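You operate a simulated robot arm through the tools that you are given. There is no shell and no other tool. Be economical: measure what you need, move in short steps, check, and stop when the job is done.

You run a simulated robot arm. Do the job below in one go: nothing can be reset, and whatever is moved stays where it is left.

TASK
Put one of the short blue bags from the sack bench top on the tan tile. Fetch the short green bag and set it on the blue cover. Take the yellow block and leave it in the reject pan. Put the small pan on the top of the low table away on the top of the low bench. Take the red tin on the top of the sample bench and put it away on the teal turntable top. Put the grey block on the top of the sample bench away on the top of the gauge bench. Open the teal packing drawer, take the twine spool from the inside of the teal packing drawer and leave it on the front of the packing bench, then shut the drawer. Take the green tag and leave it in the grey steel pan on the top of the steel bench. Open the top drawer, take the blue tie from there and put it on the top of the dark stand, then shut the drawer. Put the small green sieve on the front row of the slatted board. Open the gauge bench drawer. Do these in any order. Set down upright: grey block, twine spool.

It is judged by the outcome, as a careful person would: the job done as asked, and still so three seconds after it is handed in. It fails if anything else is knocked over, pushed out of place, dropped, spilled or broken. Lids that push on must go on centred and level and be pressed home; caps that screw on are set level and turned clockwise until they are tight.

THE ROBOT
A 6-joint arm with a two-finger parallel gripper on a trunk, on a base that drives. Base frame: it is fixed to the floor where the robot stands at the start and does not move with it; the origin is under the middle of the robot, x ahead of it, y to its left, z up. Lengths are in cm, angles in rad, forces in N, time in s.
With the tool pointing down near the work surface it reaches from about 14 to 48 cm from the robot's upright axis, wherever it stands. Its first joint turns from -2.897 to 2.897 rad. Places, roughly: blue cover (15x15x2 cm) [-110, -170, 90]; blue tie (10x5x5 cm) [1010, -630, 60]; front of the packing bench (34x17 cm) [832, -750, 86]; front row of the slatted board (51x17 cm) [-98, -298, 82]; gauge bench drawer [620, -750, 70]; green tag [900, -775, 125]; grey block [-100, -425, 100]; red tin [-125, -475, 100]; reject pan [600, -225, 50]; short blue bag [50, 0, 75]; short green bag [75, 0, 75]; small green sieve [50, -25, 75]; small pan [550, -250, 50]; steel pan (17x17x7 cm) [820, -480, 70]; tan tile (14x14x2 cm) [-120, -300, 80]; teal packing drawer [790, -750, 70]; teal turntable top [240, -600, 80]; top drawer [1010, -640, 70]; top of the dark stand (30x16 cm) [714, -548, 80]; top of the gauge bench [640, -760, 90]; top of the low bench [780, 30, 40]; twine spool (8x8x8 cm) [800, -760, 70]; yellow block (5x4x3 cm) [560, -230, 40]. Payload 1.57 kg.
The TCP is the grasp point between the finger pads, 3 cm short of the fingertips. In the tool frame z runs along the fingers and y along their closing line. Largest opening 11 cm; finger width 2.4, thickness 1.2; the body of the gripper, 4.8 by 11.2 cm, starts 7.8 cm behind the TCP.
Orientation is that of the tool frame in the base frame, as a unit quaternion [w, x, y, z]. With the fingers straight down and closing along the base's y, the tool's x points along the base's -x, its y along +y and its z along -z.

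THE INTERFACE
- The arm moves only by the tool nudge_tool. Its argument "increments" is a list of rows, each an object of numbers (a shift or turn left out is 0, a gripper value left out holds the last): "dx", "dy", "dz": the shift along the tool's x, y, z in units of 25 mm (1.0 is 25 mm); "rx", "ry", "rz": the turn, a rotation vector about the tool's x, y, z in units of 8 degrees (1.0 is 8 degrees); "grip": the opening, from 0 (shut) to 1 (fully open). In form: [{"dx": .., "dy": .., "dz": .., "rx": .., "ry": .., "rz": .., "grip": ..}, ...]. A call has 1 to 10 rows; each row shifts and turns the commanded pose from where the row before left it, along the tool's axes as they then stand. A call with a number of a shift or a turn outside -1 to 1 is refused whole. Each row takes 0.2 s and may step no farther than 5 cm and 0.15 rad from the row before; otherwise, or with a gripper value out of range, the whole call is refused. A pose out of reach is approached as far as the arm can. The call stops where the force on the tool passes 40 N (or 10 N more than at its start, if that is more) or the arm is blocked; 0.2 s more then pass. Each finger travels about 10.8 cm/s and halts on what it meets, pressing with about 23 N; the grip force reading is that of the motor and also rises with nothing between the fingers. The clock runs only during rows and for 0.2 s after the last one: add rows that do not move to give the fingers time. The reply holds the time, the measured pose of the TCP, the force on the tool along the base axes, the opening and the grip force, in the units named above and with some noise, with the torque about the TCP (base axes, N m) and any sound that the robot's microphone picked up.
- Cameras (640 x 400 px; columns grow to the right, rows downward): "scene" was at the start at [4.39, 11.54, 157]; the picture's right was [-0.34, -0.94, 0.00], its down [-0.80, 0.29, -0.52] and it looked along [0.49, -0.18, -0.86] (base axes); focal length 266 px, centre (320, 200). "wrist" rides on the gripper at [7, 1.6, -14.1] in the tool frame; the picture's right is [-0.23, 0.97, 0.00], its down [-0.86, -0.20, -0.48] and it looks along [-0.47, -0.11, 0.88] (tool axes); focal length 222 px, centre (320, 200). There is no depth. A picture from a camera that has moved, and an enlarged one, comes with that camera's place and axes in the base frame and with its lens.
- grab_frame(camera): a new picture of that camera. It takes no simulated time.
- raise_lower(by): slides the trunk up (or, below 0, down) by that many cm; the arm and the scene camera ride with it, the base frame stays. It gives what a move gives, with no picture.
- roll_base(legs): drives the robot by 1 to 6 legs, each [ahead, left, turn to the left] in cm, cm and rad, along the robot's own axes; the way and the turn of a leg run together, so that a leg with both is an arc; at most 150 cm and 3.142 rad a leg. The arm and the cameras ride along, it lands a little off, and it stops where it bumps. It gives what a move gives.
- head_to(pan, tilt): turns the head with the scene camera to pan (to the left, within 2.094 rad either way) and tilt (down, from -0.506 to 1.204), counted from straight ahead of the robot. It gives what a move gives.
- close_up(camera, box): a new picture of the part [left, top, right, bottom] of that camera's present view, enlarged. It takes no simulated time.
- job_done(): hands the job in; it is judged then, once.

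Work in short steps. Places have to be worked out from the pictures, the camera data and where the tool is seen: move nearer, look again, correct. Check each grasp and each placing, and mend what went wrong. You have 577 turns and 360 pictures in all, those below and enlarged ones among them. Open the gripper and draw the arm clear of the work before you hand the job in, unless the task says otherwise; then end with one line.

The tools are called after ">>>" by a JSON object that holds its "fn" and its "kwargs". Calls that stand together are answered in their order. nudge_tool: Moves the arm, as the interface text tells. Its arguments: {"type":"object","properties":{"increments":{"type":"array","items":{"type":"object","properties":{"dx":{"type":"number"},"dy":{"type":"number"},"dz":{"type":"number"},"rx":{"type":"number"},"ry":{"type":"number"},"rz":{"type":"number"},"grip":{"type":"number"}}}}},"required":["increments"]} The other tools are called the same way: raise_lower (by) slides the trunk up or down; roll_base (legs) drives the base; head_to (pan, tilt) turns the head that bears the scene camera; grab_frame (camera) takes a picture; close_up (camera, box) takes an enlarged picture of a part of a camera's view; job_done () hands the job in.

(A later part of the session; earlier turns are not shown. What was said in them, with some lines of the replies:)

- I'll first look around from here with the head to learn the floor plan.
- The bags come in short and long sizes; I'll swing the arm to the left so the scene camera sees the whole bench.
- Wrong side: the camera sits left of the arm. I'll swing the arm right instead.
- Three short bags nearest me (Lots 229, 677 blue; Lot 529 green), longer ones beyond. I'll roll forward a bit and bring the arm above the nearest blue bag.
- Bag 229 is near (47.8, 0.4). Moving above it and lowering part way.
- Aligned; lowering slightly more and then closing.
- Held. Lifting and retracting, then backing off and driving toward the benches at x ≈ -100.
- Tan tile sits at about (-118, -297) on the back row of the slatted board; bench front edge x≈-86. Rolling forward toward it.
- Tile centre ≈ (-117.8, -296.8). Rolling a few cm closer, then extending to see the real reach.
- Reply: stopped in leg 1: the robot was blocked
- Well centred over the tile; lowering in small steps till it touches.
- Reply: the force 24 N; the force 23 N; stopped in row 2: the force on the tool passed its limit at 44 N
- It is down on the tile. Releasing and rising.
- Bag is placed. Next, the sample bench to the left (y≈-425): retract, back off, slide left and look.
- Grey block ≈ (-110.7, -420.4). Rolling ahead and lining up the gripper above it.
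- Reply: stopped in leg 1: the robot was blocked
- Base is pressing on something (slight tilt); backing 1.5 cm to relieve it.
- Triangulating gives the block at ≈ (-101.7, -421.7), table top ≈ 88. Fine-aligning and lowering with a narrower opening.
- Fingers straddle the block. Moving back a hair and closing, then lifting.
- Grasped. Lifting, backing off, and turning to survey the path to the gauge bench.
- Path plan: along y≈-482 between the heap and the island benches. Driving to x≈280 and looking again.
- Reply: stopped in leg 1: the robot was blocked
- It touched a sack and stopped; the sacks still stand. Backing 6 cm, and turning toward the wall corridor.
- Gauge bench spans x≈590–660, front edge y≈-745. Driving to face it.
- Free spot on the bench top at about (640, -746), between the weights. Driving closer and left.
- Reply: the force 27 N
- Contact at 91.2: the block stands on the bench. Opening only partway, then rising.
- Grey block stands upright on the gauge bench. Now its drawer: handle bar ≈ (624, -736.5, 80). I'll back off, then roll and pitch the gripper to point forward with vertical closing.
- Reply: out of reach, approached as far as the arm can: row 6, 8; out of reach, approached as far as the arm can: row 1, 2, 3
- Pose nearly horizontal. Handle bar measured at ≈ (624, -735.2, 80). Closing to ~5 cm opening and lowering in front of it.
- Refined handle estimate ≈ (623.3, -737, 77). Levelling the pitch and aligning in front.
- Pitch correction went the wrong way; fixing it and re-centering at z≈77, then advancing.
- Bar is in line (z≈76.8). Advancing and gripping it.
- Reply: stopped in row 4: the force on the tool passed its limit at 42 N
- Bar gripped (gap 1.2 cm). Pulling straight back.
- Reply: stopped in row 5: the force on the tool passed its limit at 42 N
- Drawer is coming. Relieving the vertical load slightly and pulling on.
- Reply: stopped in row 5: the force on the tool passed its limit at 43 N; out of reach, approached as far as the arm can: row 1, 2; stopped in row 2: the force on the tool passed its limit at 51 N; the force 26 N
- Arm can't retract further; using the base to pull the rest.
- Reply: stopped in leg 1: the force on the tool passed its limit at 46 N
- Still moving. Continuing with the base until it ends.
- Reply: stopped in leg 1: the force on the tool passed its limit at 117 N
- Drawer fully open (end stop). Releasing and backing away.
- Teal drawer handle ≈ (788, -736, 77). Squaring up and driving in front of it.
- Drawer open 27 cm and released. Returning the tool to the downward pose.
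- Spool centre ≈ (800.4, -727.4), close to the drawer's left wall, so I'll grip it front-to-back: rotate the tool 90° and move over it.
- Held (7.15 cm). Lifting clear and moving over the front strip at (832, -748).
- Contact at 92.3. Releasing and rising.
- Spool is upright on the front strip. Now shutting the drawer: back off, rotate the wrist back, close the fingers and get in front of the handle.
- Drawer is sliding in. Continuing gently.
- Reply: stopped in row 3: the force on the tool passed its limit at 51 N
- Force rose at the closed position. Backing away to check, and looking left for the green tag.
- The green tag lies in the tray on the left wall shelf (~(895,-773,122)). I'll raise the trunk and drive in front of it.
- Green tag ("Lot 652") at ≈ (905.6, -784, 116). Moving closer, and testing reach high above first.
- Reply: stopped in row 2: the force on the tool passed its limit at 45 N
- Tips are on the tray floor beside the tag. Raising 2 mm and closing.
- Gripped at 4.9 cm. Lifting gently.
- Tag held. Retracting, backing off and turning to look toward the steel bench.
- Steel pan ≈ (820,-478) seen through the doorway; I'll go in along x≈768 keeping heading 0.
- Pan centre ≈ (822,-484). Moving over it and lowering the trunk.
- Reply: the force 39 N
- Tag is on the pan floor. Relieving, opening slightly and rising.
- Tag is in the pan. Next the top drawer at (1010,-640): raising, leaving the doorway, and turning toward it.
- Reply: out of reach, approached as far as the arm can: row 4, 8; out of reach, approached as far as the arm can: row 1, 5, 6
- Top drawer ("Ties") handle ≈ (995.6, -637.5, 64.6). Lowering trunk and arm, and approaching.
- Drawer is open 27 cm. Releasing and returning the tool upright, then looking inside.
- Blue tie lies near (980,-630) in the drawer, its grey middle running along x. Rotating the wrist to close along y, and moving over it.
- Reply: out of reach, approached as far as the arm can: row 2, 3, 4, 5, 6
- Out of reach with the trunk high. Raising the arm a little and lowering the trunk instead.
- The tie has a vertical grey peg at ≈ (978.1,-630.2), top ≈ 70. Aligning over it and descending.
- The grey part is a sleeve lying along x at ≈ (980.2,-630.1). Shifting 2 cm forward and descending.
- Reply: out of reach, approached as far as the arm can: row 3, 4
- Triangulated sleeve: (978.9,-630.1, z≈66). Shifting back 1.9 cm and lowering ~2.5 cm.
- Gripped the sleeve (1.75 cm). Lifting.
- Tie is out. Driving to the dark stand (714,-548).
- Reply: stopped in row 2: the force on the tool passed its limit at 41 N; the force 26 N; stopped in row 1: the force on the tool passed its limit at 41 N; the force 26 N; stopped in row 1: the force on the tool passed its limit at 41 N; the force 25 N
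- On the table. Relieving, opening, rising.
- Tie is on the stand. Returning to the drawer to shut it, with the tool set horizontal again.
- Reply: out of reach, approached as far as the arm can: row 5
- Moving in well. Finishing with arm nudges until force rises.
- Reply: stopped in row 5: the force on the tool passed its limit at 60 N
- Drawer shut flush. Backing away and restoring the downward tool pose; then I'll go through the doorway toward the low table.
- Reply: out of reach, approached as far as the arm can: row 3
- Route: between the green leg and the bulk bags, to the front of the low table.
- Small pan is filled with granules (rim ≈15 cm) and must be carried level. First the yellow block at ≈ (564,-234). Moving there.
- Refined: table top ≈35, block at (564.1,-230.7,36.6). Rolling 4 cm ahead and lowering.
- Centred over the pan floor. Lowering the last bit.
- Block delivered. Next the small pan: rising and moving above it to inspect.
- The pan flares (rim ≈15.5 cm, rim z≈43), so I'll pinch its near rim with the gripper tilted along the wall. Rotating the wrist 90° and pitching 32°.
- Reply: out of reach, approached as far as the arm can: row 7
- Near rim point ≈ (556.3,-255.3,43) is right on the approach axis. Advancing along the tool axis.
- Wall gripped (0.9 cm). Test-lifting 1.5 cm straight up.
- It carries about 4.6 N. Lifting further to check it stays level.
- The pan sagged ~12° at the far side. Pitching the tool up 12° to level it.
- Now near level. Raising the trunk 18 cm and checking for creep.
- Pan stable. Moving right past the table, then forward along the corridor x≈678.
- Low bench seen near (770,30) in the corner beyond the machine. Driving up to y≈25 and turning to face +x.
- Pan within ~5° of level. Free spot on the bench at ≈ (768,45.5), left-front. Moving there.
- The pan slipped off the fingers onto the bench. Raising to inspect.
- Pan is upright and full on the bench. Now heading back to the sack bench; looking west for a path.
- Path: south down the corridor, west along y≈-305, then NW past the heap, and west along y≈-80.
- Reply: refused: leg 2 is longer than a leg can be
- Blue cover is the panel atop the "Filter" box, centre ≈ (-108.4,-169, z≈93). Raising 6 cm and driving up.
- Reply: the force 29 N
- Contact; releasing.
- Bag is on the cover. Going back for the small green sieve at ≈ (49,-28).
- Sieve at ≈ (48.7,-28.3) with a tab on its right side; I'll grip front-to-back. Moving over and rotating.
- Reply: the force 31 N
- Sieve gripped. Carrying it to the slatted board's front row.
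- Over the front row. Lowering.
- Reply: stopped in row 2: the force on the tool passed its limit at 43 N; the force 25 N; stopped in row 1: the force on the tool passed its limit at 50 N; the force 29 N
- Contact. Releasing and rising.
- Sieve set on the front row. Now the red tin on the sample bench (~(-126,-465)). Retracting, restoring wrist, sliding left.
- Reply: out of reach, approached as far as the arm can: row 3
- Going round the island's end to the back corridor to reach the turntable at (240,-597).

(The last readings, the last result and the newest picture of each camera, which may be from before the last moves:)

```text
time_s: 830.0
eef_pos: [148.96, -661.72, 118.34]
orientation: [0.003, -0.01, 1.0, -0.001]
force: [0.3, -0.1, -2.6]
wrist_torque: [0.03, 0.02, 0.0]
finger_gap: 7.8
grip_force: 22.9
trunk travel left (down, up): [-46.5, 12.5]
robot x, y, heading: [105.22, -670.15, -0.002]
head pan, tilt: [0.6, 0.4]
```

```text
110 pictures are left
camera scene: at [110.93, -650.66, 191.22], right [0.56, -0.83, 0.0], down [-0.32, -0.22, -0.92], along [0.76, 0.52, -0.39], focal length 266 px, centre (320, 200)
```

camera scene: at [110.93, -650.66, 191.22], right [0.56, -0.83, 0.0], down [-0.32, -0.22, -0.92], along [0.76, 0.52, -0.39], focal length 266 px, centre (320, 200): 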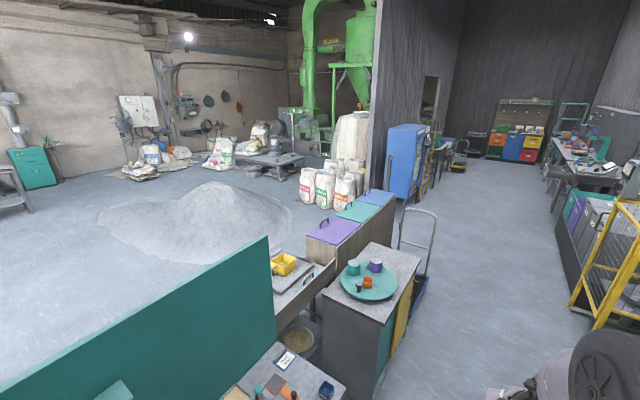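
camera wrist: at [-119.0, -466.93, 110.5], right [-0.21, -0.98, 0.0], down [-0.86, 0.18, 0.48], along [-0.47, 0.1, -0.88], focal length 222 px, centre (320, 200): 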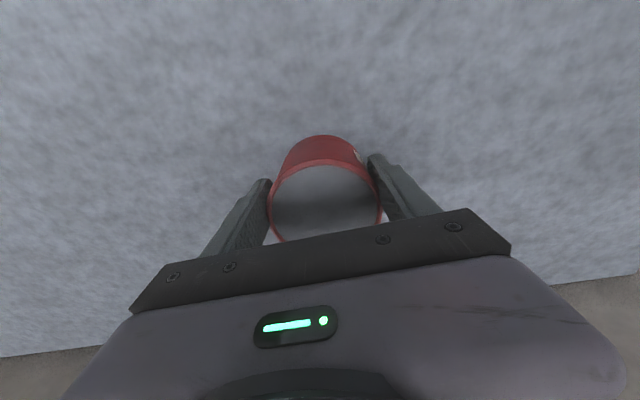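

>>> {"fn": "roll_base", "kwargs": {"legs": [[130, 0, 0], [0, 0, 1.57]]}}

>>> {"fn": "head_to", "kwargs": {"pan": 0.0, "tilt": 0.8}}

>>> {"fn": "grab_frame", "kwargs": {"camera": "scene"}}

>>> {"fn": "grab_frame", "kwargs": {"camera": "wrist"}}

```text
time_s: 840.4
eef_pos: [228.44, -626.31, 118.25]
orientation: [-0.003, 0.715, -0.699, -0.002]
force: [0.1, 0.9, -3.3]
wrist_torque: [-0.08, -0.03, 0.02]
finger_gap: 7.79
grip_force: 22.8
trunk travel left (down, up): [-46.5, 12.5]
robot x, y, heading: [236.58, -669.69, 1.572]
head pan, tilt: [0.6, 0.4]
```

```text
time_s: 841.4
eef_pos: [228.58, -626.39, 118.3]
orientation: [-0.002, 0.715, -0.699, -0.001]
force: [-0.1, -0.7, -3.0]
wrist_torque: [-0.07, -0.02, -0.01]
finger_gap: 7.8
grip_force: 23.2
trunk travel left (down, up): [-46.5, 12.5]
robot x, y, heading: [236.44, -670.34, 1.573]
head pan, tilt: [0.0, 0.799]
```

```text
109 pictures are left
camera scene: at [222.6, -664.24, 187.71], right [1.0, 0.0, 0.0], down [0.0, -0.72, -0.7], along [0.0, 0.7, -0.72], focal length 266 px, centre (320, 200)
```

scene: 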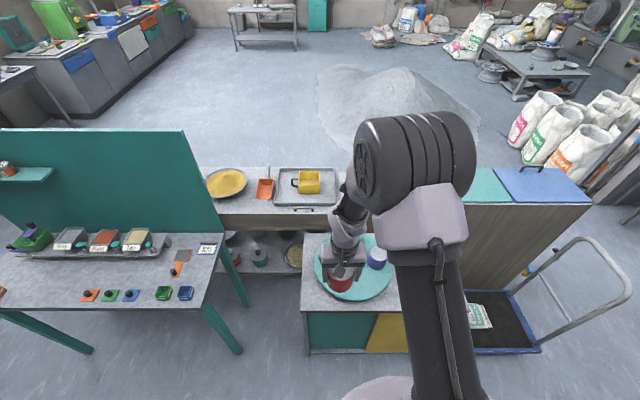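

```text
108 pictures are left
camera wrist: at [227.11, -633.45, 132.42], right [-0.98, 0.21, 0.0], down [0.18, 0.86, 0.48], along [0.1, 0.47, -0.88], focal length 222 px, centre (320, 200)
```

wrist: 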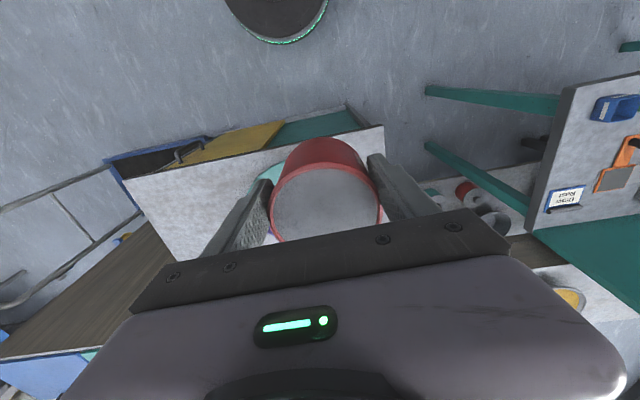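

Disc centre ≈ (237,-603), items on its rear half; free spot at ≈ (239.5,-611.5). Moving there.

>>> {"fn": "roll_base", "kwargs": {"legs": [[14.5, -11, 0]]}}

>>> {"fn": "grab_frame", "kwargs": {"camera": "scene"}}

>>> {"fn": "grab_frame", "kwargs": {"camera": "wrist"}}

```text
time_s: 842.9
eef_pos: [239.65, -611.8, 118.34]
orientation: [-0.002, 0.715, -0.699, -0.001]
force: [1.0, 0.5, -3.5]
wrist_torque: [-0.06, 0.0, -0.04]
finger_gap: 7.81
grip_force: 23.3
trunk travel left (down, up): [-46.5, 12.5]
robot x, y, heading: [247.06, -655.8, 1.567]
head pan, tilt: [0.0, 0.799]
```

```text
107 pictures are left
camera scene: at [233.64, -649.73, 187.71], right [1.0, 0.0, 0.0], down [0.0, -0.72, -0.7], along [0.0, 0.7, -0.72], focal length 266 px, centre (320, 200)
```

scene: 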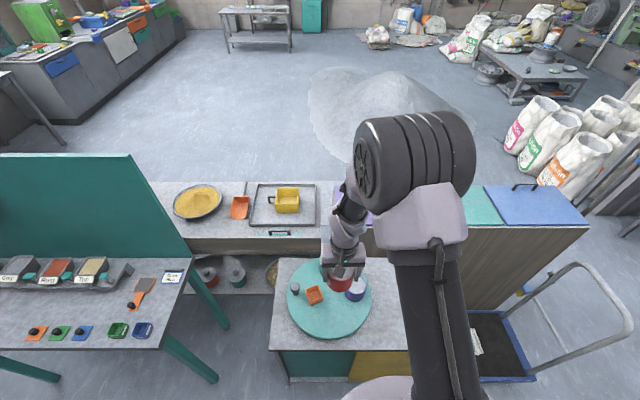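

```text
106 pictures are left
camera wrist: at [238.17, -618.97, 132.4], right [-0.98, 0.21, 0.0], down [0.18, 0.86, 0.48], along [0.1, 0.47, -0.88], focal length 222 px, centre (320, 200)
```

wrist: 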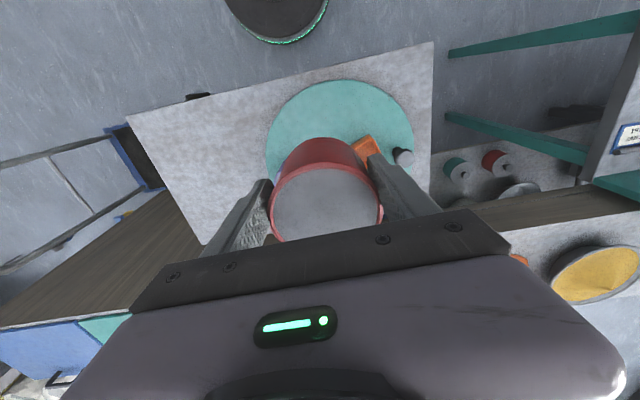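

>>> {"fn": "raise_lower", "kwargs": {"by": -24}}

>>> {"fn": "grab_frame", "kwargs": {"camera": "wrist"}}

>>> {"fn": "close_up", "kwargs": {"camera": "scene", "box": [260, 240, 420, 380]}}

```text
time_s: 845.4
eef_pos: [239.45, -611.88, 94.3]
orientation: [-0.003, 0.714, -0.7, -0.001]
force: [0.4, 0.6, -3.6]
wrist_torque: [-0.03, -0.03, 0.01]
finger_gap: 7.79
grip_force: 22.9
trunk travel left (down, up): [-22.5, 36.5]
robot x, y, heading: [247.05, -655.74, 1.566]
head pan, tilt: [0.0, 0.799]
```

```text
105 pictures are left
camera wrist: at [238.13, -619.03, 108.43], right [-0.98, 0.21, 0.0], down [0.18, 0.86, 0.48], along [0.1, 0.47, -0.88], focal length 222 px, centre (320, 200)
```

wrist: 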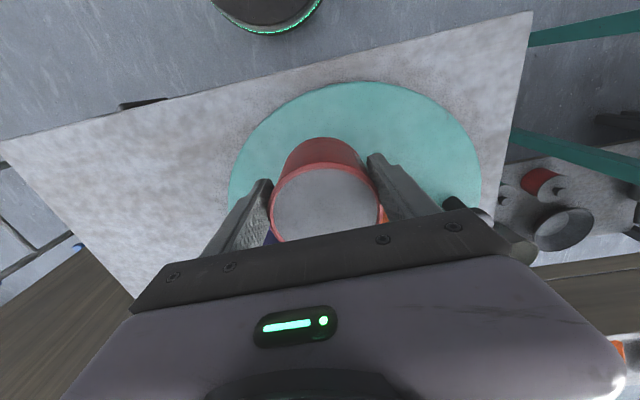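

```text
2.86 times, centred on (340, 310) of scene
camera zoom: at [233.58, -649.82, 163.72], right [1.0, 0.0, 0.0], down [0.0, -0.72, -0.7], along [0.0, 0.7, -0.72], focal length 761 px, centre (263, -114)
```

zoom: 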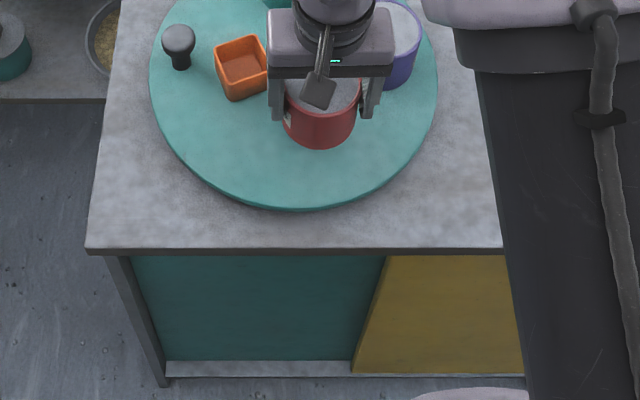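

>>> {"fn": "nudge_tool", "kwargs": {"increments": [{"dz": 1}, {"dz": 1}, {"dz": 0.4}, {}]}}

>>> {"fn": "close_up", "kwargs": {"camera": "scene", "box": [260, 240, 420, 380]}}

```text
time_s: 846.4
eef_pos: [239.73, -611.91, 88.44]
orientation: [-0.004, 0.714, -0.7, -0.004]
force: [-2.5, 2.4, 25.0]
wrist_torque: [0.12, 0.11, 0.14]
finger_gap: 7.78
grip_force: 23.2
trunk travel left (down, up): [-22.5, 36.5]
robot x, y, heading: [247.51, -655.77, 1.57]
head pan, tilt: [0.0, 0.799]
```

```text
2.86 times, centred on (340, 310) of scene
camera zoom: at [233.59, -650.01, 163.74], right [1.0, 0.0, 0.0], down [0.0, -0.72, -0.7], along [0.0, 0.7, -0.72], focal length 761 px, centre (263, -114)
```

zoom: 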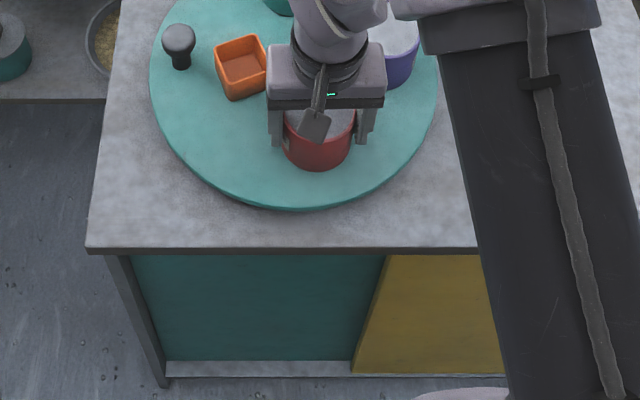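

Contact; tin is on the turntable. Releasing.

>>> {"fn": "nudge_tool", "kwargs": {"increments": [{"dz": -0.15}, {"grip": 0.9}, {}, {}, {"dz": -1}, {"dz": -1}, {"dz": -1}, {"dz": -1}, {"dz": -1}]}}

>>> {"fn": "close_up", "kwargs": {"camera": "scene", "box": [260, 240, 420, 380]}}

>>> {"fn": "grab_frame", "kwargs": {"camera": "wrist"}}

```text
time_s: 848.4
eef_pos: [239.6, -612.09, 101.14]
orientation: [-0.002, 0.715, -0.699, -0.002]
force: [0.4, 0.3, 0.4]
wrist_torque: [0.0, 0.0, 0.0]
finger_gap: 9.89
grip_force: 0.1
trunk travel left (down, up): [-22.5, 36.5]
robot x, y, heading: [247.49, -655.54, 1.565]
head pan, tilt: [0.0, 0.799]
```

```text
2.86 times, centred on (340, 310) of scene
camera zoom: at [233.59, -649.88, 163.71], right [1.0, 0.0, 0.0], down [0.0, -0.72, -0.7], along [0.0, 0.7, -0.72], focal length 761 px, centre (263, -114)
```

zoom: 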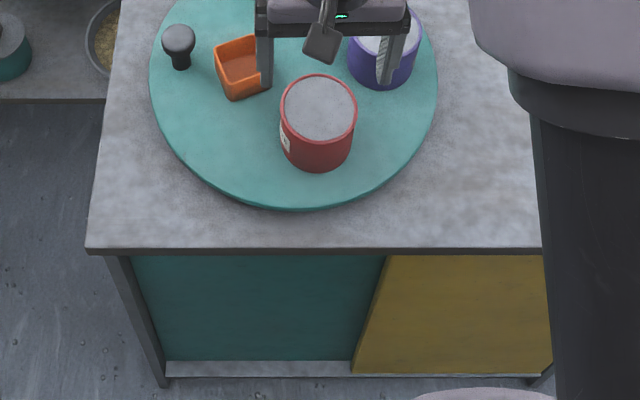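

```text
101 pictures are left
camera wrist: at [238.11, -619.15, 115.31], right [-0.98, 0.21, 0.0], down [0.18, 0.86, 0.48], along [0.1, 0.47, -0.88], focal length 222 px, centre (320, 200)
```

wrist: 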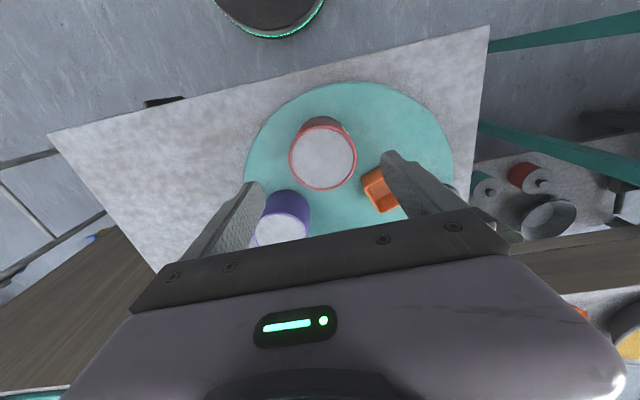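

Everything is in place. Drawing the arm clear before handing in.

>>> {"fn": "nudge_tool", "kwargs": {"increments": [{"dz": -1}, {"dz": -1}, {"dx": 1, "grip": 1}, {"dx": 1}, {"dx": 1}]}}

>>> {"fn": "roll_base", "kwargs": {"legs": [[-25, 0, 0]]}}

>>> {"fn": "grab_frame", "kwargs": {"camera": "scene"}}

```text
time_s: 849.6
eef_pos: [239.66, -619.51, 106.32]
orientation: [-0.002, 0.715, -0.7, -0.002]
force: [0.4, -0.2, 0.4]
wrist_torque: [-0.01, 0.0, -0.01]
finger_gap: 10.99
grip_force: 0.0
trunk travel left (down, up): [-22.5, 36.5]
robot x, y, heading: [247.68, -655.87, 1.57]
head pan, tilt: [0.0, 0.799]
```

```text
time_s: 851.5
eef_pos: [239.6, -644.58, 106.36]
orientation: [-0.003, 0.715, -0.699, -0.001]
force: [-0.2, -0.1, -0.3]
wrist_torque: [0.03, 0.01, 0.04]
finger_gap: 11.01
grip_force: 0.0
trunk travel left (down, up): [-22.5, 36.5]
robot x, y, heading: [247.28, -680.63, 1.572]
head pan, tilt: [0.0, 0.799]
```

```text
100 pictures are left
camera scene: at [233.55, -674.87, 163.71], right [1.0, 0.0, 0.0], down [0.0, -0.72, -0.7], along [0.0, 0.7, -0.72], focal length 266 px, centre (320, 200)
```

scene: 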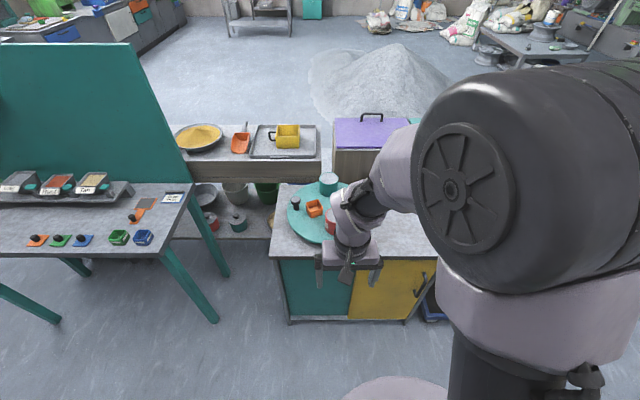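

The arm is clear and the gripper open; handing the job in.

>>> {"fn": "job_done", "kwargs": {}}

```text
The job is handed in.
```

All eleven tasks are done and the job is handed in, but the small pan slipped from the gripper and dropped a short way onto the low bench; it landed upright with no granules visibly spilled, and the steel pan may have shifted about 2 cm on its bench when I set the tag in it.
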